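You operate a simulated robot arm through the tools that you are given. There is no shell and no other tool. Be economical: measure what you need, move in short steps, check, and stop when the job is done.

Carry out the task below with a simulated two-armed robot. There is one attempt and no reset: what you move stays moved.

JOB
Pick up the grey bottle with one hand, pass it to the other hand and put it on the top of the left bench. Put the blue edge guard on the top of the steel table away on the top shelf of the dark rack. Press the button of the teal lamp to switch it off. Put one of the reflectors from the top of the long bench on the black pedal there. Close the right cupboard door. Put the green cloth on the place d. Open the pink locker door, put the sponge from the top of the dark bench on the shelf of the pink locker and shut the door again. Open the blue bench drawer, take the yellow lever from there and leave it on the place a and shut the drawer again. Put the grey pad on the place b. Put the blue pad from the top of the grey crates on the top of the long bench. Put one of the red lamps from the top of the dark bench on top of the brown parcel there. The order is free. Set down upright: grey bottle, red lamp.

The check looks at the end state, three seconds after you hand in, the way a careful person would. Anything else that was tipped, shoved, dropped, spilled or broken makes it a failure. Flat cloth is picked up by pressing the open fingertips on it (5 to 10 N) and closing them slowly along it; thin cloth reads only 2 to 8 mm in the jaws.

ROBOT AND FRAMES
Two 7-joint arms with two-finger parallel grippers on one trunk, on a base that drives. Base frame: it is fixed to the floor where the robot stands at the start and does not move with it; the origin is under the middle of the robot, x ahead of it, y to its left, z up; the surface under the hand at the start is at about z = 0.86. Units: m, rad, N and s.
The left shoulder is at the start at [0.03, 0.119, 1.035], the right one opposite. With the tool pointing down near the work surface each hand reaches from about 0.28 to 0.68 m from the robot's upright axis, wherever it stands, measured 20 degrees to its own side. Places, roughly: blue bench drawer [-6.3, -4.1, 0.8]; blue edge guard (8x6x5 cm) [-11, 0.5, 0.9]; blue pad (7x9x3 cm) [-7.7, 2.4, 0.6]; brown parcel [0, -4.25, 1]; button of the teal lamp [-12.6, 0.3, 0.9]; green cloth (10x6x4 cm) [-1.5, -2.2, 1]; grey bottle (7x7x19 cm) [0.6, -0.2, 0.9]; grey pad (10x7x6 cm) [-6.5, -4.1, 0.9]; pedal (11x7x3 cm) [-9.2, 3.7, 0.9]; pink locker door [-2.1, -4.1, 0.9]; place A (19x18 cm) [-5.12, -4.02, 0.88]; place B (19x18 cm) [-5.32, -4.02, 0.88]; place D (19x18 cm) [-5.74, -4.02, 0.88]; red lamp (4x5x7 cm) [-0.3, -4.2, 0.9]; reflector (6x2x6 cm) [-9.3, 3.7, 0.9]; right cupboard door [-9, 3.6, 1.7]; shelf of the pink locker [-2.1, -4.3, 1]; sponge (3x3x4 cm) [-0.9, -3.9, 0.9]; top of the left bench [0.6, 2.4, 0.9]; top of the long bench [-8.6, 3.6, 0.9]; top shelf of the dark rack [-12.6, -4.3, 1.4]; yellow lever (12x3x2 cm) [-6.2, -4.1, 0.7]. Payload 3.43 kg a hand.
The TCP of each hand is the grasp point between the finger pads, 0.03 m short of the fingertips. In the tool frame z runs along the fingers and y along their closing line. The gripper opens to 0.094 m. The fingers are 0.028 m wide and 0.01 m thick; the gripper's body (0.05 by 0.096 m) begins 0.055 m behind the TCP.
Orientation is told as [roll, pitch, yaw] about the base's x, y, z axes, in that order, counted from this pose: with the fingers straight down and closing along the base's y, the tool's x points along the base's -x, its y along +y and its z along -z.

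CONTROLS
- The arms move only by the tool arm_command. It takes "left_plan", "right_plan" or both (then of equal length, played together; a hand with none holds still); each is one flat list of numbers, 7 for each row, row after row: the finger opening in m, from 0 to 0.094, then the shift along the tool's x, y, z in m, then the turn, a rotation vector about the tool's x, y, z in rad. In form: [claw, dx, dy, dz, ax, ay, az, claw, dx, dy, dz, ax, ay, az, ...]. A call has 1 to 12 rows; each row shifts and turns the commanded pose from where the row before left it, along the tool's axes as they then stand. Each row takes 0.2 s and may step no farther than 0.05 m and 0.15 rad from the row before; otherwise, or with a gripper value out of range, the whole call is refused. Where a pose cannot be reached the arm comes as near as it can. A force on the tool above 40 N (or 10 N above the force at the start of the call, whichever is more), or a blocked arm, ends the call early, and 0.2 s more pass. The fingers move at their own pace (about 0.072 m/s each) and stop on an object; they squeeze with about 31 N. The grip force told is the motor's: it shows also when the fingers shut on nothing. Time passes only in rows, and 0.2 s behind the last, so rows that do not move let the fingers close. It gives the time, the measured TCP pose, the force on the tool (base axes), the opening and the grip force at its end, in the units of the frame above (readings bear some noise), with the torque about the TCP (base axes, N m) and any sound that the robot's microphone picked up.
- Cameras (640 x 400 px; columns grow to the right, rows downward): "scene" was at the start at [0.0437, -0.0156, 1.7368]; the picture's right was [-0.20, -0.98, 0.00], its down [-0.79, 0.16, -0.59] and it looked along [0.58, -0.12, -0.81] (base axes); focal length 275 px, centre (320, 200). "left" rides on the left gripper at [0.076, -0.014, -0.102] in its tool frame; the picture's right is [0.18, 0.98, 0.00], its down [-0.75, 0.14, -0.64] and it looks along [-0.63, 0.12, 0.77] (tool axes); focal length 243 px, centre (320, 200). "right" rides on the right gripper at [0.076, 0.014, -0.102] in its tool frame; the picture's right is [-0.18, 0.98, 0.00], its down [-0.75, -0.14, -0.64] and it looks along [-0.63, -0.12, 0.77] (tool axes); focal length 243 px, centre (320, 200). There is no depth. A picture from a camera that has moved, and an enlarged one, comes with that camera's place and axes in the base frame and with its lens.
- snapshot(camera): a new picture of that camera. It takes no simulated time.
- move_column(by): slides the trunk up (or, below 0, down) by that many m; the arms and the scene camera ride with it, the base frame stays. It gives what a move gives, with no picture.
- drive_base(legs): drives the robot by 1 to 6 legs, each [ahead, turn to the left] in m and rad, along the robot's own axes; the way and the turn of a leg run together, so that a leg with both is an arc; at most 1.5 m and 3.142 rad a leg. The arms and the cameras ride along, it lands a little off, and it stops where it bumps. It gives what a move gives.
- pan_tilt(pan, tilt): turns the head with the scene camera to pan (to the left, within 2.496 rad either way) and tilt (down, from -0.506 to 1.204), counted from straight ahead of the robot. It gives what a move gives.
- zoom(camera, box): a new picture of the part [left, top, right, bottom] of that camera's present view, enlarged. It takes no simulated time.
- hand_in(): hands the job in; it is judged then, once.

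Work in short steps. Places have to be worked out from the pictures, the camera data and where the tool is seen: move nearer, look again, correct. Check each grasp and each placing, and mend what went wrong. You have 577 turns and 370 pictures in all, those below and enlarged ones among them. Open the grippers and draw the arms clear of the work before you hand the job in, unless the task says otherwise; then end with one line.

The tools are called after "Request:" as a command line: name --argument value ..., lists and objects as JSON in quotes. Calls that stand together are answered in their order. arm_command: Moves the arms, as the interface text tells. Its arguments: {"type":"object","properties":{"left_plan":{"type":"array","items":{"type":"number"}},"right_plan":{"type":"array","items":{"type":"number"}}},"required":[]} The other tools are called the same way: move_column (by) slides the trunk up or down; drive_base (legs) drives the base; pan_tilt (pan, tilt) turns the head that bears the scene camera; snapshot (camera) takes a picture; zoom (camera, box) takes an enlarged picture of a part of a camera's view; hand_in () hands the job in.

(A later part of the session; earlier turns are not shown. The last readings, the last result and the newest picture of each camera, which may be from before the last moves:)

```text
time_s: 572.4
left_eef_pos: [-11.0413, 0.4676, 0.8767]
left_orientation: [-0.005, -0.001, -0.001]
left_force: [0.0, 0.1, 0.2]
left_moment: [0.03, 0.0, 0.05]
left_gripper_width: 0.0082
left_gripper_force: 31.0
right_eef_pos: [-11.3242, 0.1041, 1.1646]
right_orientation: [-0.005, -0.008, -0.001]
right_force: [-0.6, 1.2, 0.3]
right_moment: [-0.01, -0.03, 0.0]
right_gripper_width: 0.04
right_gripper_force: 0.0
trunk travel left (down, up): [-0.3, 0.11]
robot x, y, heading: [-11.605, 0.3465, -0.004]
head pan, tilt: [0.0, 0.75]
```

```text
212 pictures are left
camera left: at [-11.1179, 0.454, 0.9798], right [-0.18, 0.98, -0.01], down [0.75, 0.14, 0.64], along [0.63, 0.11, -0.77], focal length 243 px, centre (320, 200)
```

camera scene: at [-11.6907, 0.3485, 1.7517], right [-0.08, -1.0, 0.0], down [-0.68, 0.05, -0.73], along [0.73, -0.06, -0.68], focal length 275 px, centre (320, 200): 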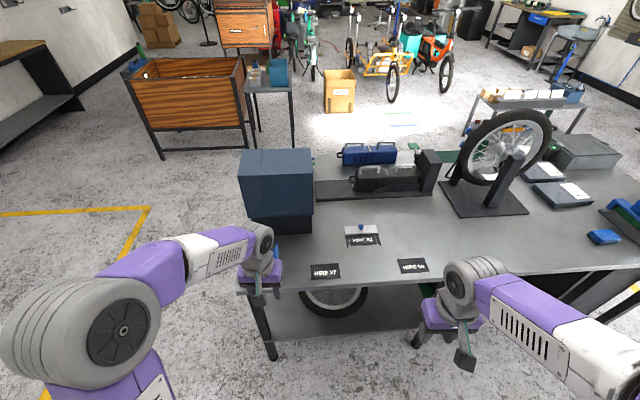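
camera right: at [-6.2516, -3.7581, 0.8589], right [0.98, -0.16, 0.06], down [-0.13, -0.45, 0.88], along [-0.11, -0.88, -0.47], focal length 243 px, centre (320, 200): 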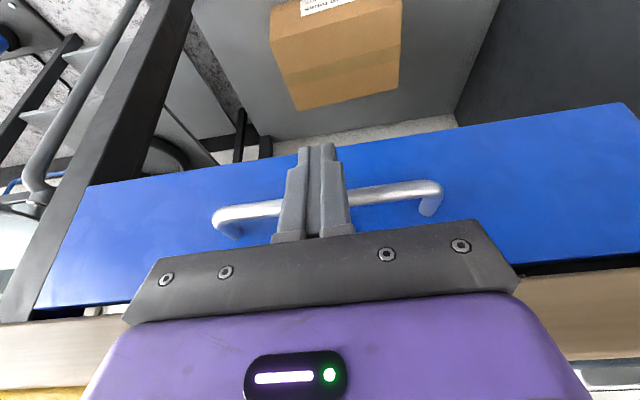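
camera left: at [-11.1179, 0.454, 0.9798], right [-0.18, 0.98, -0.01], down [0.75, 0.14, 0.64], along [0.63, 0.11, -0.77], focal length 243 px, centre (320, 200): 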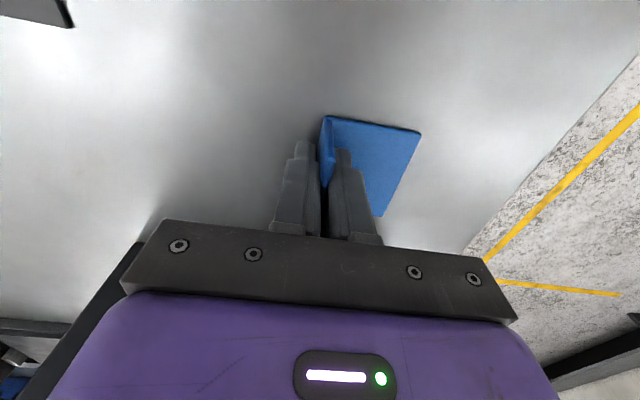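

Gripped (8 mm). I lift it and look at the lamp on the wall behind me, since it's next to this spot.

Request:
arm_command --left_plan '[0, 0, 0, -0.03, 0, 0, 0, 0, 0, 0, -0.045, 0, 0, 0, 0, 0, 0, -0.045, 0, 0, 0, 0, 0.01, 0, -0.045, 0, 0, 0, 0, 0.02, 0, -0.045, 0, 0, 0, 0, 0.03, 0, -0.035, 0, 0, 0, 0, 0.045, 0, 0, 0, 0, 0]'

Request:
snapshot --camera "left"

Request:
pan_tilt --pan 2.45 --tilt 0.6

Request:
snapshot --camera "scene"

```text
time_s: 574.0
left_eef_pos: [-11.1468, 0.4697, 1.1235]
left_orientation: [-0.005, -0.005, 0.0]
left_force: [-0.5, -0.3, -0.1]
left_moment: [0.01, -0.03, -0.03]
left_gripper_width: 0.0083
left_gripper_force: 30.5
right_eef_pos: [-11.3249, 0.1046, 1.1638]
right_orientation: [-0.007, -0.005, -0.004]
right_force: [-0.4, -0.1, -0.2]
right_moment: [-0.02, -0.05, -0.02]
right_gripper_width: 0.0401
right_gripper_force: 0.1
trunk travel left (down, up): [-0.3, 0.11]
robot x, y, heading: [-11.6037, 0.3463, -0.004]
head pan, tilt: [0.0, 0.75]
```

```text
211 pictures are left
camera left: at [-11.2234, 0.4562, 1.2266], right [-0.18, 0.98, -0.01], down [0.75, 0.14, 0.64], along [0.63, 0.11, -0.77], focal length 243 px, centre (320, 200)
```

left: 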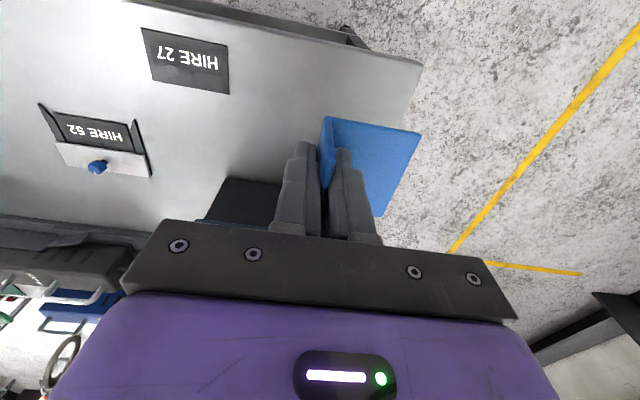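

```text
time_s: 576.3
left_eef_pos: [-11.1453, 0.4697, 1.1237]
left_orientation: [-0.006, -0.001, 0.0]
left_force: [0.7, -0.4, 0.2]
left_moment: [0.01, 0.01, -0.05]
left_gripper_width: 0.0082
left_gripper_force: 31.0
right_eef_pos: [-11.324, 0.1041, 1.1644]
right_orientation: [-0.005, -0.007, -0.002]
right_force: [-0.6, 0.2, -0.3]
right_moment: [0.01, -0.03, 0.02]
right_gripper_width: 0.0399
right_gripper_force: 0.0
trunk travel left (down, up): [-0.3, 0.11]
robot x, y, heading: [-11.6068, 0.3489, -0.009]
head pan, tilt: [2.45, 0.6]
```

```text
210 pictures are left
camera scene: at [-11.6996, 0.4037, 1.7645], right [0.64, 0.77, 0.0], down [0.43, -0.36, -0.83], along [-0.63, 0.53, -0.56], focal length 275 px, centre (320, 200)
```

scene: 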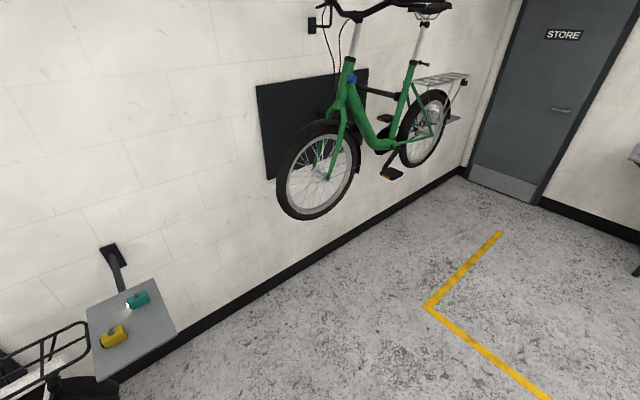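

The teal lamp stands on a small wall shelf at about (-12.60,0.29), beside a yellow one. I turn round and drive nearer to press it with the right hand.

Request:
drive_base --legs '[[0, -2.714], [0.47, 0], [0, -0.418]]'

Request:
pan_tilt --pan -0.2 --tilt 0.85

Request:
snapshot --camera "scene"

```text
time_s: 586.7
left_eef_pos: [-12.4843, 0.0701, 1.1233]
left_orientation: [-0.004, -0.002, 3.108]
left_force: [0.2, -0.4, -0.3]
left_moment: [0.01, -0.01, 0.0]
left_gripper_width: 0.0081
left_gripper_force: 31.1
right_eef_pos: [-12.293, 0.4299, 1.1638]
right_orientation: [-0.005, -0.007, 3.104]
right_force: [0.2, 1.2, -0.6]
right_moment: [-0.01, -0.01, -0.03]
right_gripper_width: 0.0401
right_gripper_force: 0.1
trunk travel left (down, up): [-0.3, 0.11]
robot x, y, heading: [-12.0219, 0.1763, 3.105]
head pan, tilt: [2.45, 0.6]
```

```text
time_s: 589.1
left_eef_pos: [-12.4833, 0.0693, 1.1237]
left_orientation: [-0.005, -0.001, 3.109]
left_force: [0.2, -1.0, -0.2]
left_moment: [0.03, 0.0, 0.01]
left_gripper_width: 0.0083
left_gripper_force: 31.1
right_eef_pos: [-12.2925, 0.4287, 1.1652]
right_orientation: [-0.005, -0.007, 3.106]
right_force: [-0.3, -0.3, -1.2]
right_moment: [-0.02, 0.02, -0.02]
right_gripper_width: 0.04
right_gripper_force: 0.1
trunk travel left (down, up): [-0.3, 0.11]
robot x, y, heading: [-12.0231, 0.1749, 3.101]
head pan, tilt: [-0.201, 0.85]
```

```text
209 pictures are left
camera scene: at [-12.0657, 0.1929, 1.7436], right [0.24, 0.97, 0.0], down [0.73, -0.18, -0.66], along [-0.64, 0.16, -0.75], focal length 275 px, centre (320, 200)
```

scene: 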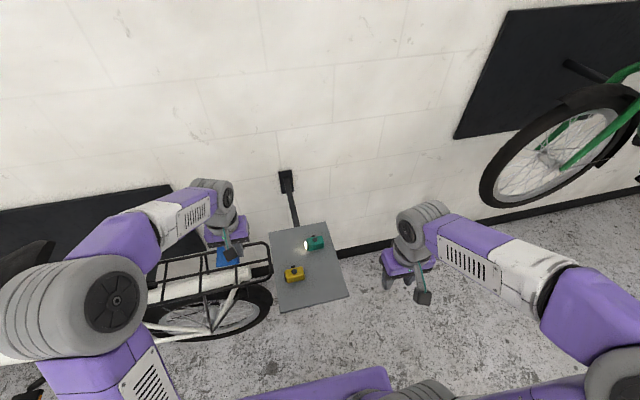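

Request:
zoom --camera "scene" --box '[256, 210, 368, 280]'

```text
5.71 times, centred on (312, 245) of scene
camera zoom: at [-12.0657, 0.1929, 1.7436], right [0.24, 0.97, 0.0], down [0.73, -0.18, -0.66], along [-0.64, 0.16, -0.75], focal length 1571 px, centre (366, -57)
```

zoom: 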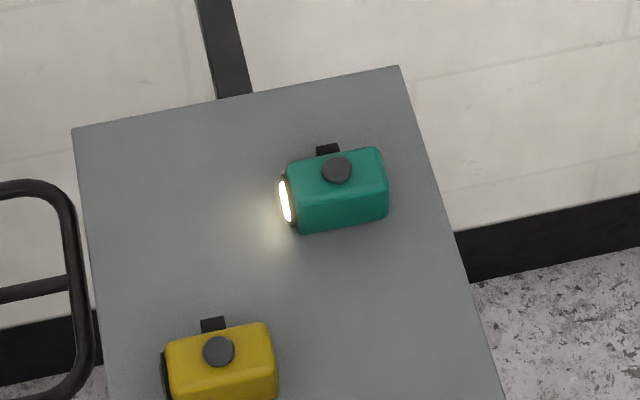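

The button is the dark disc on top of the teal lamp, at about (-12.604,0.308,≈0.9). I bring the right hand above with fingers closed.

Request:
arm_command --right_plan '[0.0, -0.0439, 0.0188, 0, 0, 0, 0, 0.0, -0.0439, 0.0188, 0, 0, 0, 0, 0.0, -0.0439, 0.0188, 0, 0, 0, 0, 0.0, -0.0439, 0.0188, 0, 0, 0, 0, 0.0, -0.0439, 0.0188, 0, 0, 0, 0, 0.0, -0.0439, 0.0188, 0, 0, 0, 0, 0.0, -0.0439, 0.0188, 0, 0, 0, 0, 0, 0, 0, 0.04, 0, 0, 0, 0, 0, 0, 0.04, 0, 0, 0, 0, 0, 0, 0, 0, 0, 0]'

Request:
snapshot --camera "right"

```text
time_s: 591.3
left_eef_pos: [-12.4832, 0.0705, 1.1232]
left_orientation: [-0.006, -0.003, 3.108]
left_force: [-0.1, 0.5, -0.2]
left_moment: [0.02, 0.0, 0.02]
left_gripper_width: 0.0084
left_gripper_force: 31.1
right_eef_pos: [-12.6088, 0.3106, 1.0871]
right_orientation: [-0.005, -0.006, 3.105]
right_force: [0.4, 0.2, 0.2]
right_moment: [-0.02, 0.02, 0.02]
right_gripper_width: 0.0
right_gripper_force: 30.6
trunk travel left (down, up): [-0.3, 0.11]
robot x, y, heading: [-12.0168, 0.1759, 3.102]
head pan, tilt: [-0.201, 0.85]
```

```text
207 pictures are left
camera right: at [-12.5337, 0.2922, 1.1902], right [-0.22, -0.98, 0.0], down [-0.74, 0.16, 0.65], along [-0.63, 0.15, -0.76], focal length 243 px, centre (320, 200)
```

right: 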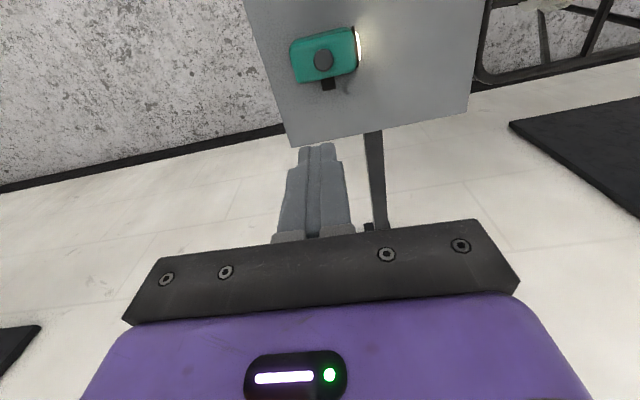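

The button triangulates to (-12.580,0.303,0.939). I align and descend to just above it.

Request:
arm_command --right_plan '[0, 0.029, 0.0066, 0, 0, 0, 0, 0, 0, 0, 0.04, 0, 0, 0, 0, 0, 0, 0.04, 0, 0, 0, 0, 0, 0, 0.016, 0, 0, 0, 0, 0, 0, 0, 0, 0, 0]'

Request:
snapshot --camera "right"

```text
time_s: 592.5
left_eef_pos: [-12.4821, 0.0707, 1.1231]
left_orientation: [-0.005, -0.003, 3.108]
left_force: [-0.3, -1.2, 0.7]
left_moment: [0.02, -0.01, 0.0]
left_gripper_width: 0.0086
left_gripper_force: 31.0
right_eef_pos: [-12.5796, 0.3021, 0.989]
right_orientation: [-0.006, -0.007, 3.105]
right_force: [-0.1, 0.0, 0.9]
right_moment: [0.02, -0.03, 0.0]
right_gripper_width: 0.0
right_gripper_force: 30.9
trunk travel left (down, up): [-0.3, 0.11]
robot x, y, heading: [-12.0215, 0.1782, 3.103]
head pan, tilt: [-0.201, 0.85]
```

```text
206 pictures are left
camera right: at [-12.5048, 0.2856, 1.0934], right [-0.22, -0.98, 0.0], down [-0.74, 0.16, 0.65], along [-0.63, 0.15, -0.76], focal length 243 px, centre (320, 200)
```

right: 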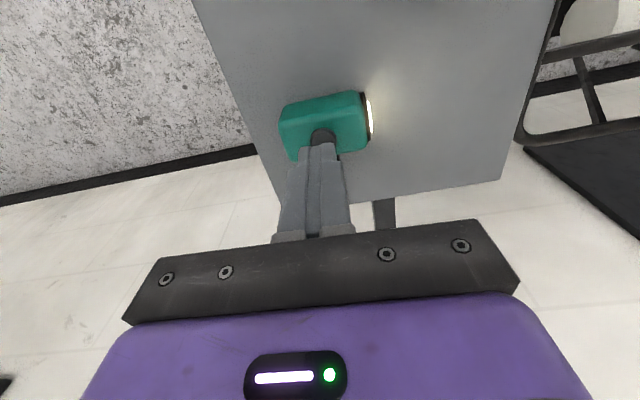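

Aligned. I press down in small steps.

Request:
arm_command --right_plan '[0, -0.002, 0, 0.01, 0, 0, 0, 0, 0, 0, 0.006, 0, 0, 0, 0, 0, 0, 0.004, 0, 0, 0, 0, 0, 0, 0, 0, 0, 0]'

```text
time_s: 593.5
left_eef_pos: [-12.4829, 0.0702, 1.1232]
left_orientation: [-0.006, -0.002, 3.106]
left_force: [0.0, 0.0, -0.5]
left_moment: [-0.02, -0.01, -0.02]
left_gripper_width: 0.0084
left_gripper_force: 31.3
right_eef_pos: [-12.5809, 0.3007, 0.9709]
right_orientation: [-0.007, -0.008, 3.104]
right_force: [-2.4, -0.2, 8.0]
right_moment: [-0.03, 0.05, -0.03]
right_gripper_width: 0.0002
right_gripper_force: 31.3
trunk travel left (down, up): [-0.3, 0.11]
robot x, y, heading: [-12.0178, 0.1842, 3.097]
head pan, tilt: [-0.201, 0.85]
heard: click
```

A click was heard. I lift off and check that the lamp is dark.

Request:
arm_command --right_plan '[0, 0, 0, -0.02, 0, 0, 0, 0, 0, 0, -0.045, 0, 0, 0, 0, 0, 0, -0.045, 0, 0, 0, 0, 0.02, 0, -0.04, 0, 0, 0, 0, 0.045, -0.01, -0.01, 0, 0, 0, 0, 0.045, -0.01, 0, 0, 0, 0, 0, 0.045, -0.01, 0, 0, 0, 0]'

Request:
zoom --camera "scene" --box '[240, 200, 368, 280]'

```text
time_s: 595.1
left_eef_pos: [-12.482, 0.0713, 1.124]
left_orientation: [-0.005, -0.003, 3.111]
left_force: [-0.1, -1.1, 0.2]
left_moment: [0.01, 0.03, 0.0]
left_gripper_width: 0.0085
left_gripper_force: 30.5
right_eef_pos: [-12.4203, 0.3256, 1.1267]
right_orientation: [-0.006, -0.009, 3.103]
right_force: [1.0, 0.7, -0.3]
right_moment: [0.0, -0.02, 0.04]
right_gripper_width: 0.0
right_gripper_force: 30.7
trunk travel left (down, up): [-0.3, 0.11]
robot x, y, heading: [-12.0214, 0.18, 3.101]
head pan, tilt: [-0.201, 0.85]
```

```text
5.00 times, centred on (304, 240) of scene
camera zoom: at [-12.0633, 0.1937, 1.7437], right [0.24, 0.97, 0.0], down [0.73, -0.18, -0.66], along [-0.64, 0.16, -0.75], focal length 1374 px, centre (400, 0)
```

zoom: 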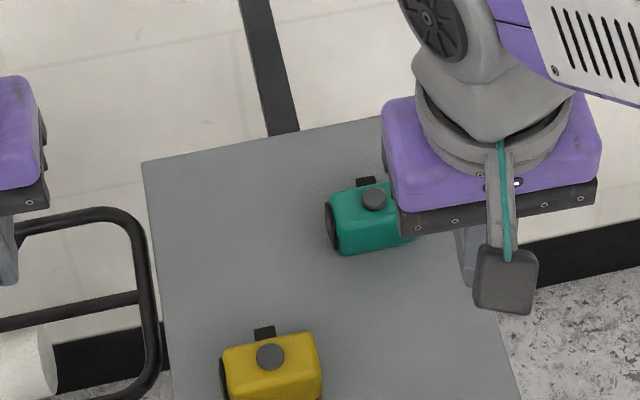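

The teal lamp is off. Now to the dark rack: I back away, turn south and drive to y≈-2.4, then look.

Request:
drive_base --legs '[[-0.27, 0], [0, 1.61], [1.5, 0], [1.05, 0]]'

Request:
pan_tilt --pan -0.4 --tilt 0.3

Request:
snapshot --camera "scene"

```text
time_s: 613.0
left_eef_pos: [-11.8051, -2.8659, 1.1229]
left_orientation: [-0.005, -0.002, -1.627]
left_force: [-0.2, -0.3, -0.2]
left_moment: [0.01, 0.03, 0.02]
left_gripper_width: 0.0084
left_gripper_force: 30.9
right_eef_pos: [-12.0579, -2.7996, 1.1276]
right_orientation: [-0.005, -0.007, -1.63]
right_force: [0.3, 0.3, -0.2]
right_moment: [0.01, -0.02, -0.03]
right_gripper_width: 0.0
right_gripper_force: 31.2
trunk travel left (down, up): [-0.3, 0.11]
robot x, y, heading: [-11.9036, -2.4009, -1.631]
head pan, tilt: [-0.201, 0.85]
```

```text
time_s: 613.9
left_eef_pos: [-11.8058, -2.8665, 1.123]
left_orientation: [-0.006, -0.001, -1.625]
left_force: [-0.2, -0.4, -0.5]
left_moment: [-0.02, -0.02, -0.01]
left_gripper_width: 0.0082
left_gripper_force: 31.0
right_eef_pos: [-12.0581, -2.7993, 1.1275]
right_orientation: [-0.005, -0.007, -1.63]
right_force: [-0.3, 0.3, 0.3]
right_moment: [-0.02, -0.03, -0.01]
right_gripper_width: 0.0001
right_gripper_force: 31.2
trunk travel left (down, up): [-0.3, 0.11]
robot x, y, heading: [-11.9023, -2.4034, -1.631]
head pan, tilt: [-0.4, 0.3]
```

```text
204 pictures are left
camera scene: at [-11.9399, -2.4566, 1.7919], right [-0.9, 0.44, 0.0], down [0.13, 0.27, -0.95], along [-0.42, -0.86, -0.3], focal length 275 px, centre (320, 200)
```

scene: 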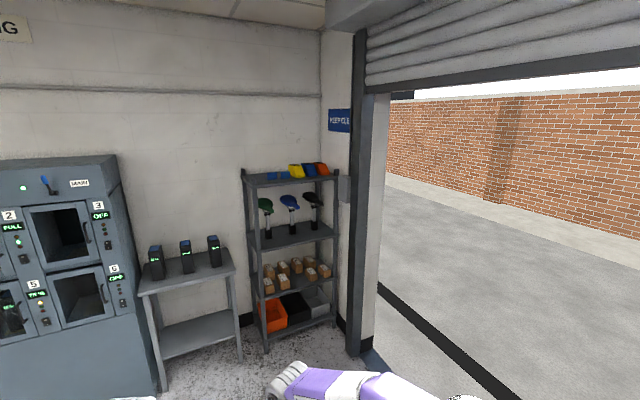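

Request:
zoom --camera "scene" --box '[232, 150, 360, 230]'

```text
5.00 times, centred on (296, 190) of scene
camera zoom: at [-11.9399, -2.4566, 1.7919], right [-0.9, 0.44, 0.0], down [0.13, 0.27, -0.95], along [-0.42, -0.86, -0.3], focal length 1374 px, centre (440, 250)
```

zoom: 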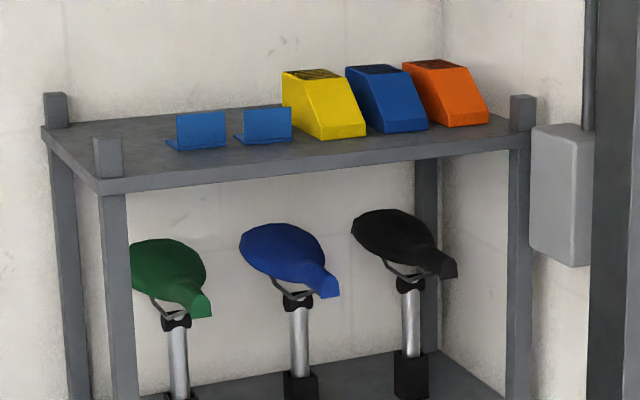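

Two like guards already sit on the top shelf; there's free space in front of them. I drive to (-12.52,-3.3) facing the rack and raise the trunk.

Request:
drive_base --legs '[[0, -0.543], [1.09, 0], [0, 0.6]]'

Request:
move_column --by 0.11

Request:
pan_tilt --pan 0.0 --tilt 0.5

Request:
snapshot --camera "scene"

```text
time_s: 622.6
left_eef_pos: [-12.3926, -3.7672, 1.1235]
left_orientation: [-0.005, -0.001, -1.572]
left_force: [0.2, -0.4, -0.1]
left_moment: [-0.03, 0.04, 0.03]
left_gripper_width: 0.008
left_gripper_force: 30.9
right_eef_pos: [-12.6491, -3.7137, 1.1268]
right_orientation: [-0.005, -0.007, -1.575]
right_force: [-0.6, 0.0, -0.3]
right_moment: [0.02, 0.0, 0.02]
right_gripper_width: 0.0
right_gripper_force: 31.1
trunk travel left (down, up): [-0.3, 0.11]
robot x, y, heading: [-12.5137, -3.308, -1.579]
head pan, tilt: [-0.4, 0.3]
```

```text
time_s: 624.1
left_eef_pos: [-12.3929, -3.7658, 1.2333]
left_orientation: [-0.005, -0.003, -1.571]
left_force: [-0.6, -0.1, -0.9]
left_moment: [0.0, 0.0, -0.02]
left_gripper_width: 0.0084
left_gripper_force: 31.1
right_eef_pos: [-12.6478, -3.714, 1.2367]
right_orientation: [-0.004, -0.007, -1.573]
right_force: [-0.2, -0.5, 0.3]
right_moment: [0.01, 0.02, -0.01]
right_gripper_width: 0.0
right_gripper_force: 30.6
trunk travel left (down, up): [-0.41, 0.0]
robot x, y, heading: [-12.5165, -3.3073, -1.577]
head pan, tilt: [-0.4, 0.3]
```

```text
time_s: 624.9
left_eef_pos: [-12.3924, -3.7651, 1.233]
left_orientation: [-0.005, -0.001, -1.571]
left_force: [0.2, 0.1, 0.1]
left_moment: [0.0, 0.01, -0.02]
left_gripper_width: 0.0082
left_gripper_force: 31.2
right_eef_pos: [-12.6489, -3.7134, 1.2357]
right_orientation: [-0.005, -0.008, -1.574]
right_force: [-0.8, -0.1, -0.1]
right_moment: [0.02, 0.03, -0.01]
right_gripper_width: 0.0
right_gripper_force: 30.6
trunk travel left (down, up): [-0.41, 0.0]
robot x, y, heading: [-12.5163, -3.3091, -1.576]
head pan, tilt: [0.0, 0.499]
```

```text
202 pictures are left
camera scene: at [-12.5137, -3.3697, 1.8836], right [-1.0, 0.01, 0.0], down [0.0, 0.48, -0.88], along [0.0, -0.88, -0.48], focal length 275 px, centre (320, 200)
```

scene: 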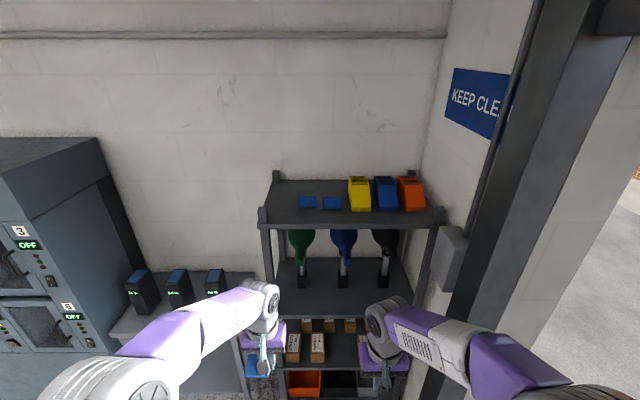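

The shelf works out at z≈1.31, front edge y≈-4.26. I raise the left hand above shelf level, pull the right hand back, then drive 0.42 m closer.

Request:
arm_command --left_plan '[0, 0, 0, -0.045, 0, 0, 0, 0, 0, 0, -0.045, 0, 0, 0, 0, 0, 0, -0.045, 0, 0, 0, 0, 0.0, 0, -0.045, 0, 0, 0, 0, 0, 0, -0.04, 0, 0, 0]' --right_plan '[0, 0.04, -0.01, 0, 0, 0, 0, 0, 0.04, -0.01, 0, 0, 0, 0, 0, 0.02, -0.01, 0, 0, 0, 0, 0, 0, 0, 0, 0, 0, 0, 0, 0, 0, 0, 0, 0, 0]'

Request:
drive_base --legs '[[0.42, 0]]'

Request:
pan_tilt --pan 0.1 --tilt 0.7

Request:
snapshot --camera "scene"

Request:
snapshot --camera "left"

```text
time_s: 626.1
left_eef_pos: [-12.3946, -3.7674, 1.4531]
left_orientation: [-0.005, -0.003, -1.574]
left_force: [-0.2, -0.5, 0.1]
left_moment: [0.03, -0.05, 0.0]
left_gripper_width: 0.0084
left_gripper_force: 30.7
right_eef_pos: [-12.6786, -3.616, 1.2371]
right_orientation: [-0.005, -0.008, -1.573]
right_force: [-0.3, -0.5, -0.2]
right_moment: [-0.04, -0.02, -0.02]
right_gripper_width: 0.0
right_gripper_force: 30.8
trunk travel left (down, up): [-0.41, 0.0]
robot x, y, heading: [-12.5155, -3.307, -1.58]
head pan, tilt: [0.0, 0.499]
```

```text
time_s: 628.7
left_eef_pos: [-12.3963, -4.188, 1.4539]
left_orientation: [-0.005, -0.001, -1.572]
left_force: [0.1, -0.1, -1.1]
left_moment: [0.01, 0.01, 0.01]
left_gripper_width: 0.0084
left_gripper_force: 32.0
right_eef_pos: [-12.6808, -4.0359, 1.2361]
right_orientation: [-0.006, -0.008, -1.574]
right_force: [0.4, -0.1, 0.3]
right_moment: [0.03, -0.03, 0.0]
right_gripper_width: 0.0
right_gripper_force: 30.8
trunk travel left (down, up): [-0.41, 0.0]
robot x, y, heading: [-12.5181, -3.73, -1.578]
head pan, tilt: [0.0, 0.499]
```

```text
time_s: 629.5
left_eef_pos: [-12.3966, -4.188, 1.4545]
left_orientation: [-0.005, -0.002, -1.569]
left_force: [0.2, -0.5, -0.2]
left_moment: [0.05, 0.01, -0.01]
left_gripper_width: 0.0084
left_gripper_force: 30.9
right_eef_pos: [-12.6801, -4.0358, 1.235]
right_orientation: [-0.005, -0.006, -1.574]
right_force: [0.8, 0.3, -0.3]
right_moment: [-0.04, 0.01, -0.02]
right_gripper_width: 0.0
right_gripper_force: 31.4
trunk travel left (down, up): [-0.41, 0.0]
robot x, y, heading: [-12.5148, -3.7291, -1.576]
head pan, tilt: [0.099, 0.7]
```

```text
201 pictures are left
camera scene: at [-12.5074, -3.7851, 1.8659], right [-1.0, -0.09, 0.0], down [-0.06, 0.64, -0.77], along [0.07, -0.76, -0.64], focal length 275 px, centre (320, 200)
```

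scene: 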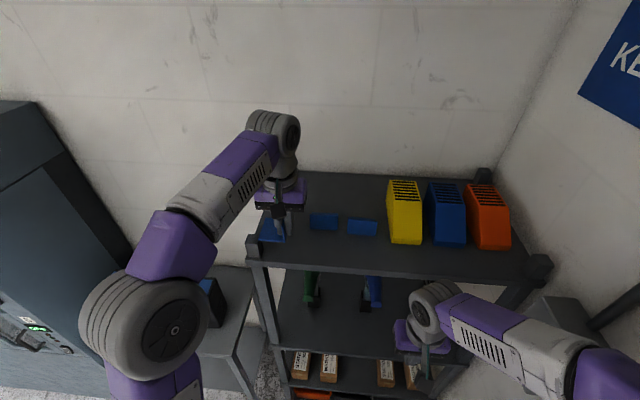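

```text
200 pictures are left
camera left: at [-12.4103, -4.1116, 1.5563], right [0.98, 0.18, -0.01], down [0.14, -0.75, 0.64], along [0.11, -0.63, -0.77], focal length 243 px, centre (320, 200)
```

left: 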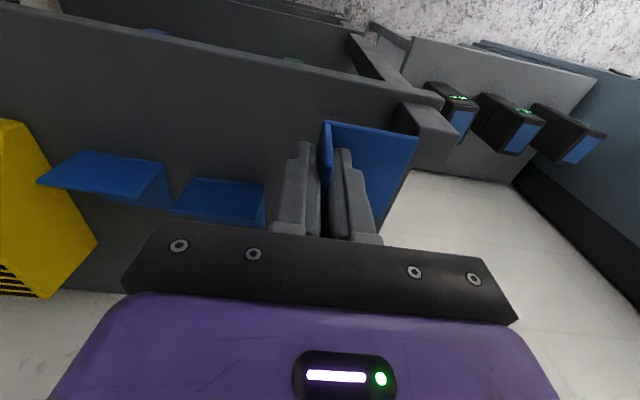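

Shelf front is at y≈-4.19, post at (-12.31,-4.19), first guard's east edge at x≈-12.446. I move to (-12.41,-4.27) and lower most of the way.

Request:
arm_command --left_plan '[0, -0.041, -0.007, 0, 0, 0, 0, 0, -0.041, -0.007, 0, 0, 0, 0, 0, 0, 0, 0.035, 0, 0, 0, 0, 0, 0, 0.035, 0, 0, 0, 0, 0, 0, 0, 0, 0, 0]'

Request:
snapshot --camera "left"

Request:
snapshot --camera "scene"

```text
time_s: 630.5
left_eef_pos: [-12.4086, -4.2567, 1.3955]
left_orientation: [-0.007, -0.015, -1.568]
left_force: [0.5, 5.0, 14.5]
left_moment: [0.54, -0.42, 0.16]
left_gripper_width: 0.0083
left_gripper_force: 31.1
left hand out of reach, approached as far as the arm can: row 2
right_eef_pos: [-12.6807, -4.0357, 1.2371]
right_orientation: [-0.007, -0.007, -1.574]
right_force: [0.4, 0.3, -0.4]
right_moment: [0.05, -0.03, -0.01]
right_gripper_width: 0.0001
right_gripper_force: 30.8
trunk travel left (down, up): [-0.41, 0.0]
robot x, y, heading: [-12.5188, -3.7271, -1.575]
head pan, tilt: [0.099, 0.7]
stopped in row 5 (left hand): the force on the tool passed its limit at 45 N (the readings are from after the stop); the commanded pose is now the measured one
```

```text
199 pictures are left
camera left: at [-12.4219, -4.1792, 1.4963], right [0.98, 0.19, -0.01], down [0.15, -0.74, 0.65], along [0.11, -0.64, -0.76], focal length 243 px, centre (320, 200)
```

left: 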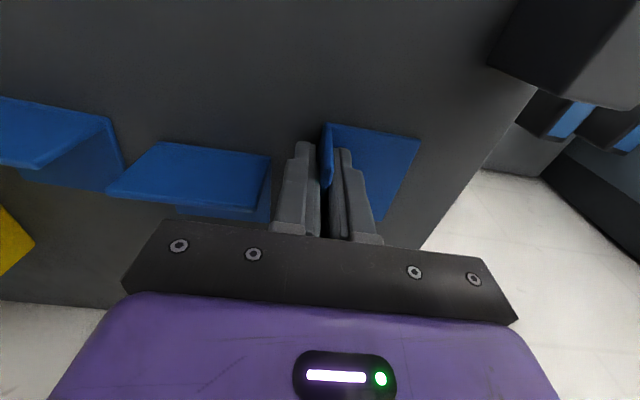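

```text
198 pictures are left
camera scene: at [-12.5078, -3.7831, 1.866], right [-1.0, -0.09, 0.0], down [-0.06, 0.64, -0.77], along [0.07, -0.76, -0.64], focal length 275 px, centre (320, 200)
```

scene: 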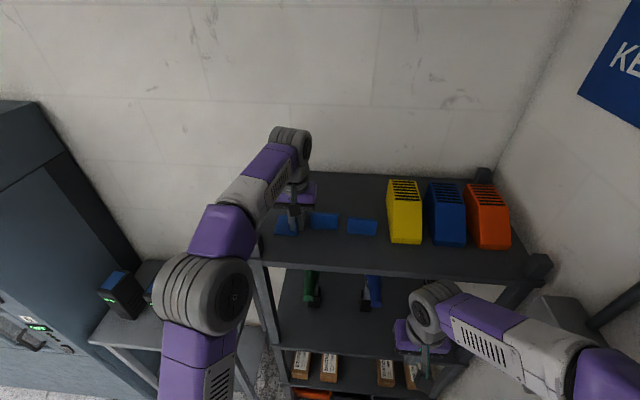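

Contact: the guard rests on the shelf (z≈1.35). With the neighbouring guard close, I open just slightly and lift straight up.

Request:
arm_command --left_plan '[0.012, 0, 0, -0.001, 0, 0, 0, 0.018, 0, 0, 0, 0, 0, 0, 0.018, 0, 0, 0, 0, 0, 0, 0.018, 0, 0, -0.015, 0, 0, 0, 0.018, 0, 0, -0.03, 0, 0, 0, 0.018, 0, 0, -0.03, 0, 0, 0, 0.018, 0.03, 0, 0, 0, 0, 0, 0.018, 0.04, 0, 0, 0, 0, 0, 0.018, 0.04, 0, 0, 0, 0, 0]'

Request:
snapshot --camera "left"

Request:
snapshot --camera "scene"

```text
time_s: 632.5
left_eef_pos: [-12.4104, -4.1397, 1.4641]
left_orientation: [-0.009, -0.016, -1.57]
left_force: [-0.1, -0.2, -0.5]
left_moment: [-0.03, 0.01, 0.01]
left_gripper_width: 0.0182
left_gripper_force: 0.0
left hand out of reach, approached as far as the arm can: row 6
right_eef_pos: [-12.6801, -4.034, 1.2374]
right_orientation: [-0.005, -0.01, -1.574]
right_force: [1.0, 0.8, 1.1]
right_moment: [-0.06, 0.0, -0.01]
right_gripper_width: 0.0
right_gripper_force: 31.1
trunk travel left (down, up): [-0.41, 0.0]
robot x, y, heading: [-12.5157, -3.7248, -1.578]
head pan, tilt: [0.099, 0.7]
```

```text
197 pictures are left
camera left: at [-12.4229, -4.0623, 1.5647], right [0.98, 0.19, -0.01], down [0.15, -0.74, 0.65], along [0.11, -0.64, -0.76], focal length 243 px, centre (320, 200)
```

left: 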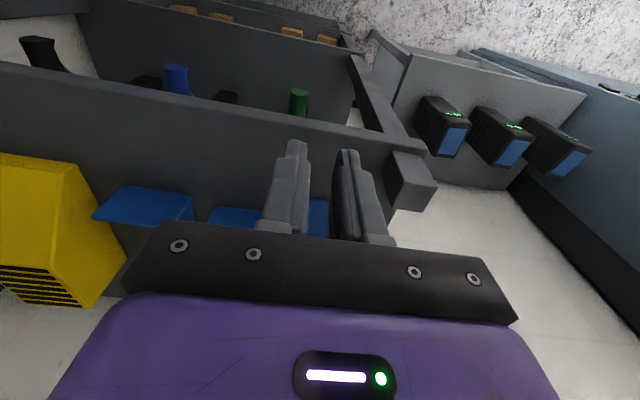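

```text
196 pictures are left
camera scene: at [-12.5064, -3.7821, 1.8659], right [-1.0, -0.09, 0.0], down [-0.06, 0.64, -0.77], along [0.07, -0.76, -0.64], focal length 275 px, centre (320, 200)
```

scene: 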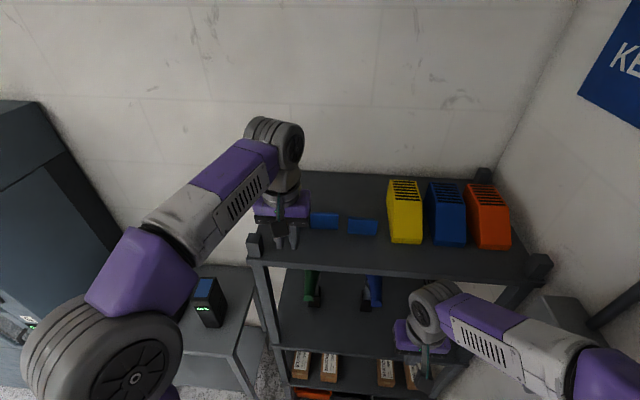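

I back the robot away 0.4 m and check the shelf.

Request:
drive_base --legs '[[-0.42, 0]]'

Request:
zoom --camera "scene" --box '[220, 130, 460, 280]'

```text
time_s: 635.1
left_eef_pos: [-12.4074, -3.7248, 1.462]
left_orientation: [-0.007, -0.013, -1.573]
left_force: [-0.6, 0.3, -1.3]
left_moment: [-0.04, 0.01, -0.03]
left_gripper_width: 0.0178
left_gripper_force: 0.1
right_eef_pos: [-12.6797, -3.6184, 1.2359]
right_orientation: [-0.004, -0.007, -1.578]
right_force: [0.1, 0.2, 0.4]
right_moment: [0.01, 0.01, 0.0]
right_gripper_width: 0.0001
right_gripper_force: 30.7
trunk travel left (down, up): [-0.41, 0.0]
robot x, y, heading: [-12.5136, -3.3138, -1.577]
head pan, tilt: [0.099, 0.7]
```

```text
2.67 times, centred on (340, 205) of scene
camera zoom: at [-12.5047, -3.3668, 1.8658], right [-1.0, -0.09, 0.0], down [-0.06, 0.64, -0.76], along [0.07, -0.76, -0.64], focal length 733 px, centre (267, 187)
```

zoom: 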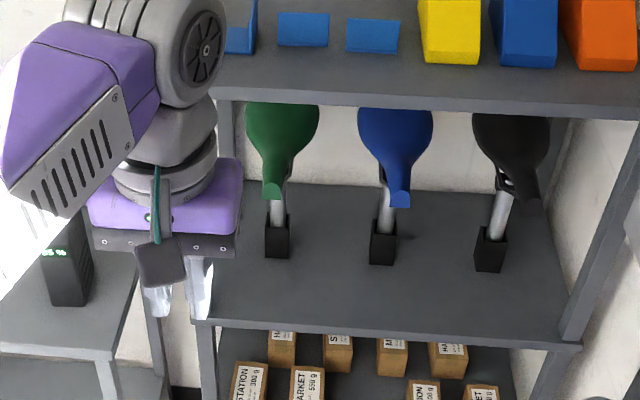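

The guard is on the top shelf beside the others. I lower the trunk to normal and drive back north along the west corridor toward the long bench.

Request:
move_column --by -0.11

Request:
arm_command --left_plan '[0.05, 0.02, 0, 0.04, 0, 0, 0, 0.05, 0.02, 0, 0.04, 0, 0, 0, 0.05, 0.0, 0, 0.04, 0, 0, 0]'

Request:
drive_base --legs '[[0, 2.55], [1.34, 0], [0, 0.6], [1.5, 0], [1.5, 0], [0.8, 0]]'

Request:
pan_tilt --pan -0.7 --tilt 0.3

Request:
snapshot --camera "scene"

```text
time_s: 636.5
left_eef_pos: [-12.4081, -3.7242, 1.3522]
left_orientation: [-0.007, -0.013, -1.57]
left_force: [0.9, -0.2, 0.1]
left_moment: [-0.03, 0.0, -0.02]
left_gripper_width: 0.0178
left_gripper_force: 0.1
right_eef_pos: [-12.6791, -3.6174, 1.1268]
right_orientation: [-0.004, -0.007, -1.575]
right_force: [-0.1, 0.3, 0.6]
right_moment: [0.0, 0.02, 0.03]
right_gripper_width: 0.0002
right_gripper_force: 31.2
trunk travel left (down, up): [-0.3, 0.11]
robot x, y, heading: [-12.5118, -3.3109, -1.571]
head pan, tilt: [0.099, 0.7]
```

```text
time_s: 637.3
left_eef_pos: [-12.4119, -3.6854, 1.229]
left_orientation: [-0.007, -0.013, -1.571]
left_force: [-0.4, 0.6, 1.2]
left_moment: [-0.02, 0.02, 0.01]
left_gripper_width: 0.0502
left_gripper_force: 0.2
right_eef_pos: [-12.6781, -3.6193, 1.1258]
right_orientation: [-0.005, -0.006, -1.575]
right_force: [-0.7, 0.2, 0.2]
right_moment: [-0.01, -0.02, -0.04]
right_gripper_width: 0.0002
right_gripper_force: 31.2
trunk travel left (down, up): [-0.3, 0.11]
robot x, y, heading: [-12.5156, -3.3106, -1.578]
head pan, tilt: [0.099, 0.7]
```

```text
time_s: 669.5
left_eef_pos: [-11.3896, 1.8935, 1.2303]
left_orientation: [-0.007, -0.012, 1.466]
left_force: [-0.3, 0.4, 0.0]
left_moment: [-0.01, 0.01, 0.0]
left_gripper_width: 0.05
left_gripper_force: 0.0
right_eef_pos: [-11.1298, 1.7982, 1.1261]
right_orientation: [-0.004, -0.01, 1.461]
right_force: [-0.2, 0.2, -0.3]
right_moment: [-0.02, 0.01, 0.02]
right_gripper_width: 0.0
right_gripper_force: 31.0
trunk travel left (down, up): [-0.3, 0.11]
robot x, y, heading: [-11.3266, 1.5079, 1.461]
head pan, tilt: [0.099, 0.7]
```

```text
time_s: 670.6
left_eef_pos: [-11.3889, 1.8935, 1.2286]
left_orientation: [-0.007, -0.012, 1.466]
left_force: [0.5, 0.1, 0.5]
left_moment: [0.02, 0.01, -0.01]
left_gripper_width: 0.0501
left_gripper_force: 0.0
right_eef_pos: [-11.1306, 1.799, 1.1267]
right_orientation: [-0.006, -0.008, 1.46]
right_force: [0.0, 0.3, 0.9]
right_moment: [-0.03, -0.02, 0.0]
right_gripper_width: 0.0
right_gripper_force: 30.9
trunk travel left (down, up): [-0.3, 0.11]
robot x, y, heading: [-11.3257, 1.5108, 1.455]
head pan, tilt: [-0.7, 0.3]
```

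```text
194 pictures are left
camera scene: at [-11.2596, 1.5439, 1.7919], right [0.69, -0.73, 0.0], down [-0.21, -0.2, -0.96], along [0.69, 0.66, -0.3], focal length 275 px, centre (320, 200)
```

scene: 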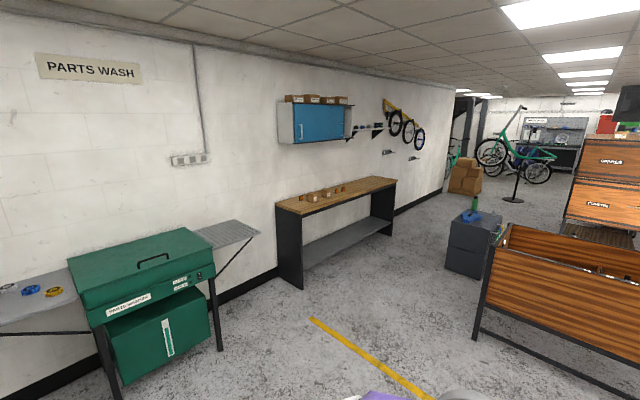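

The drive ended further east than planned; I check the steel table behind for any disturbance.

Request:
pan_tilt --pan -2.45 --tilt 0.5

Request:
snapshot --camera "scene"

```text
time_s: 672.4
left_eef_pos: [-11.3896, 1.8919, 1.2303]
left_orientation: [-0.008, -0.012, 1.467]
left_force: [0.2, 0.3, -0.5]
left_moment: [0.05, 0.0, -0.01]
left_gripper_width: 0.0501
left_gripper_force: 0.1
right_eef_pos: [-11.13, 1.7994, 1.1263]
right_orientation: [-0.004, -0.007, 1.46]
right_force: [0.8, -0.3, -0.3]
right_moment: [0.03, 0.0, 0.02]
right_gripper_width: 0.0
right_gripper_force: 30.9
trunk travel left (down, up): [-0.3, 0.11]
robot x, y, heading: [-11.3262, 1.5079, 1.46]
head pan, tilt: [-2.45, 0.499]
```

```text
193 pictures are left
camera scene: at [-11.2774, 1.4034, 1.7736], right [-0.84, -0.55, 0.0], down [-0.26, 0.4, -0.88], along [0.48, -0.73, -0.48], focal length 275 px, centre (320, 200)
```

scene: 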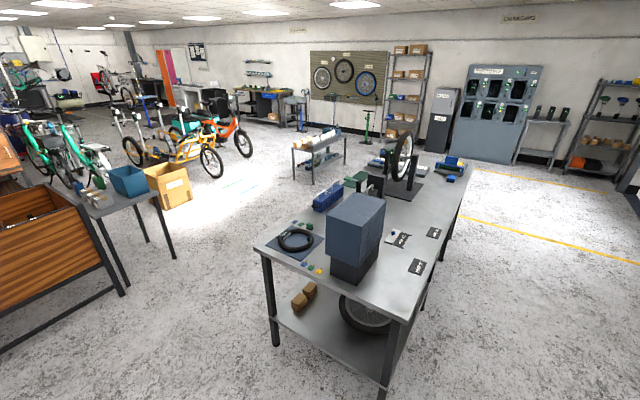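

The table is undisturbed. I look again at the long bench and cupboard.

Request:
pan_tilt --pan -0.7 --tilt 0.3

Request:
zoom --camera "scene" --box '[256, 80, 448, 200]'

```text
time_s: 674.1
left_eef_pos: [-11.3881, 1.8918, 1.2308]
left_orientation: [-0.007, -0.011, 1.468]
left_force: [-0.1, 0.1, -0.6]
left_moment: [0.0, -0.03, 0.03]
left_gripper_width: 0.0497
left_gripper_force: 0.1
right_eef_pos: [-11.1292, 1.798, 1.1261]
right_orientation: [-0.005, -0.006, 1.462]
right_force: [-0.3, 0.5, 0.1]
right_moment: [-0.03, -0.04, -0.06]
right_gripper_width: 0.0
right_gripper_force: 31.7
trunk travel left (down, up): [-0.3, 0.11]
robot x, y, heading: [-11.327, 1.5134, 1.464]
head pan, tilt: [-0.7, 0.3]
```

```text
3.33 times, centred on (352, 140) of scene
camera zoom: at [-11.2595, 1.5437, 1.792], right [0.69, -0.73, 0.0], down [-0.21, -0.2, -0.96], along [0.69, 0.66, -0.3], focal length 916 px, centre (213, 400)
```

zoom: 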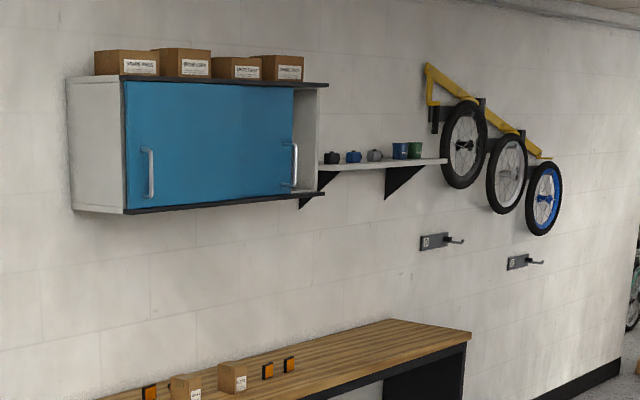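

The cupboard has sliding doors; the right one is slid partly to the left and must be slid right. First I drive up to the long bench.

Request:
drive_base --legs '[[0, -0.89], [1.25, 0], [1.1, 0], [0, 1.0]]'

Request:
pan_tilt --pan 0 --tilt 0.45

Request:
snapshot --camera "scene"

```text
time_s: 690.8
left_eef_pos: [-9.392, 3.1483, 1.23]
left_orientation: [-0.008, -0.012, 1.57]
left_force: [0.1, 0.0, 0.0]
left_moment: [0.02, 0.01, 0.0]
left_gripper_width: 0.0499
left_gripper_force: 0.1
right_eef_pos: [-9.1255, 3.0802, 1.1273]
right_orientation: [-0.007, -0.007, 1.568]
right_force: [-0.4, -0.7, -0.1]
right_moment: [-0.01, -0.01, -0.04]
right_gripper_width: 0.0001
right_gripper_force: 30.7
trunk travel left (down, up): [-0.3, 0.11]
robot x, y, heading: [-9.2914, 2.7716, 1.565]
head pan, tilt: [-0.7, 0.3]
```

```text
time_s: 691.9
left_eef_pos: [-9.3902, 3.1482, 1.2313]
left_orientation: [-0.007, -0.013, 1.57]
left_force: [0.0, -0.2, 0.0]
left_moment: [0.0, 0.06, -0.01]
left_gripper_width: 0.05
left_gripper_force: 0.1
right_eef_pos: [-9.1244, 3.0825, 1.126]
right_orientation: [-0.006, -0.006, 1.569]
right_force: [-0.3, 0.3, 0.3]
right_moment: [-0.02, -0.03, -0.03]
right_gripper_width: 0.0001
right_gripper_force: 30.9
trunk travel left (down, up): [-0.3, 0.11]
robot x, y, heading: [-9.2844, 2.7737, 1.566]
head pan, tilt: [0.0, 0.45]
```

```text
191 pictures are left
camera scene: at [-9.2863, 2.8351, 1.7781], right [1.0, -0.01, 0.0], down [0.0, -0.44, -0.9], along [0.01, 0.9, -0.44], focal length 275 px, centre (320, 200)
```

scene: 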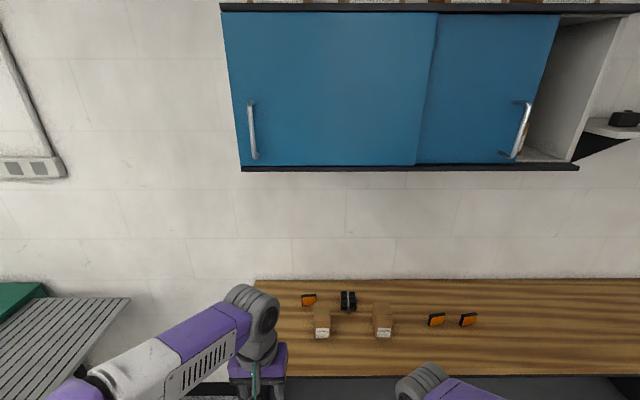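

Handle of the right door is at about (-8.742,3.57,1.624), to slide ≈0.16 m. I first do the reflector: drive 0.36 m closer to the bench.

Request:
drive_base --legs '[[0.36, 0]]'

Request:
pan_tilt --pan -0.1 --tilt 0.95

Request:
snapshot --camera "scene"

Request:
snapshot --camera "left"

```text
time_s: 694.2
left_eef_pos: [-9.3884, 3.4998, 1.2309]
left_orientation: [-0.008, -0.012, 1.567]
left_force: [-0.1, 0.2, -0.1]
left_moment: [0.01, -0.02, 0.03]
left_gripper_width: 0.05
left_gripper_force: 0.2
right_eef_pos: [-9.12, 3.4322, 1.1262]
right_orientation: [-0.005, -0.006, 1.565]
right_force: [-0.9, -0.3, 0.2]
right_moment: [0.0, 0.02, 0.04]
right_gripper_width: 0.0
right_gripper_force: 31.1
trunk travel left (down, up): [-0.3, 0.11]
robot x, y, heading: [-9.2826, 3.1259, 1.565]
head pan, tilt: [0.0, 0.45]
```

```text
time_s: 695.1
left_eef_pos: [-9.3877, 3.4999, 1.2309]
left_orientation: [-0.006, -0.013, 1.567]
left_force: [0.4, -0.1, -0.1]
left_moment: [0.0, 0.02, -0.02]
left_gripper_width: 0.0502
left_gripper_force: 0.0
right_eef_pos: [-9.1204, 3.4313, 1.1266]
right_orientation: [-0.004, -0.007, 1.565]
right_force: [-0.4, -0.3, -0.2]
right_moment: [-0.02, 0.02, -0.03]
right_gripper_width: 0.0
right_gripper_force: 30.8
trunk travel left (down, up): [-0.3, 0.11]
robot x, y, heading: [-9.2876, 3.1254, 1.562]
head pan, tilt: [-0.099, 0.949]
```

```text
190 pictures are left
camera scene: at [-9.2763, 3.166, 1.7362], right [0.99, -0.11, 0.0], down [-0.09, -0.81, -0.58], along [0.06, 0.58, -0.81], focal length 275 px, centre (320, 200)
```

scene: 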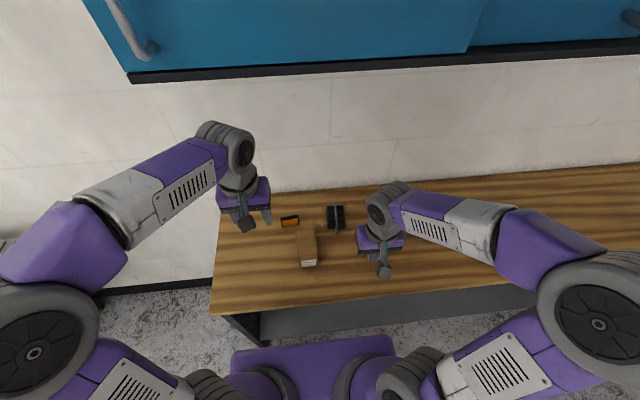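

```text
189 pictures are left
camera left: at [-9.3741, 3.4211, 1.3327], right [-0.98, -0.18, -0.01], down [-0.14, 0.75, 0.65], along [-0.11, 0.64, -0.76], focal length 243 px, centre (320, 200)
```

left: 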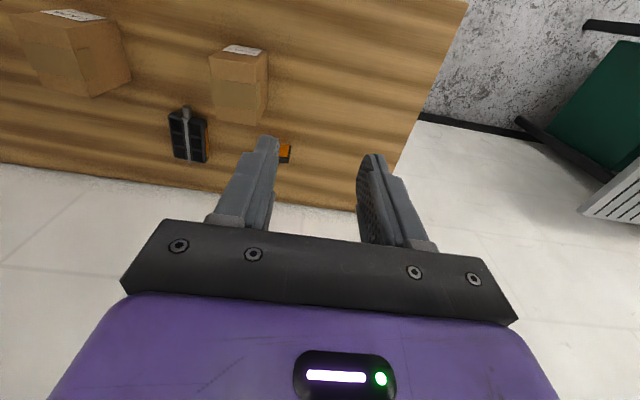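

Request:
zoom --camera "scene" --box '[256, 190, 384, 270]'

```text
5.00 times, centred on (320, 230) of scene
camera zoom: at [-9.2763, 3.166, 1.7362], right [0.99, -0.11, 0.0], down [-0.09, -0.81, -0.58], along [0.06, 0.58, -0.81], focal length 1374 px, centre (320, 50)
```

zoom: 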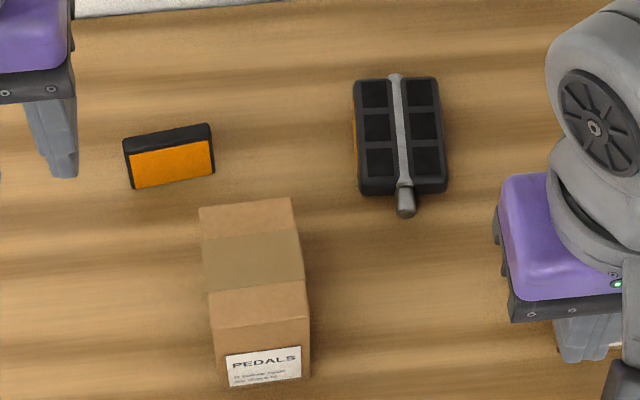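

I lower the left hand (to stay under the cupboard) and move over the standing reflector at about (-9.329,3.674).

Request:
arm_command --left_plan '[0.09, 0, 0, 0.045, 0, 0, 0, 0.09, 0, 0, 0.045, 0, 0, 0, 0.09, 0, 0, 0.045, 0, 0, 0, 0.09, 0, 0, 0.025, 0, 0, 0, 0.09, -0.0435, -0.0148, 0, 0, 0, 0, 0.09, -0.0435, -0.0148, 0, 0, 0, 0, 0.09, -0.0435, -0.0148, 0, 0, 0, 0, 0.09, -0.035, -0.0148, 0, 0, 0, 0, 0.09, 0, 0, 0, 0, 0, 0]'

Request:
snapshot --camera "left"

```text
time_s: 697.1
left_eef_pos: [-9.3216, 3.6646, 1.0742]
left_orientation: [-0.008, -0.013, 1.568]
left_force: [0.3, 0.3, 0.2]
left_moment: [0.03, -0.03, -0.01]
left_gripper_width: 0.09
left_gripper_force: 0.0
right_eef_pos: [-9.1217, 3.4305, 1.127]
right_orientation: [-0.007, -0.006, 1.563]
right_force: [0.1, -0.5, 0.1]
right_moment: [0.04, -0.01, -0.04]
right_gripper_width: 0.0002
right_gripper_force: 31.1
trunk travel left (down, up): [-0.3, 0.11]
robot x, y, heading: [-9.285, 3.1264, 1.562]
head pan, tilt: [-0.099, 0.949]
```

```text
187 pictures are left
camera left: at [-9.3086, 3.5867, 1.1773], right [-0.98, -0.18, -0.01], down [-0.14, 0.75, 0.65], along [-0.11, 0.64, -0.76], focal length 243 px, centre (320, 200)
```

left: 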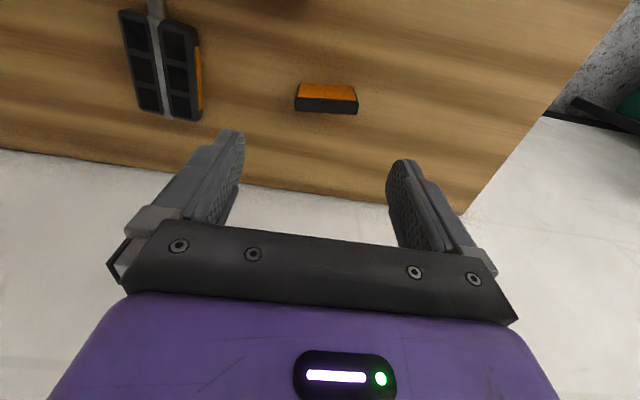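

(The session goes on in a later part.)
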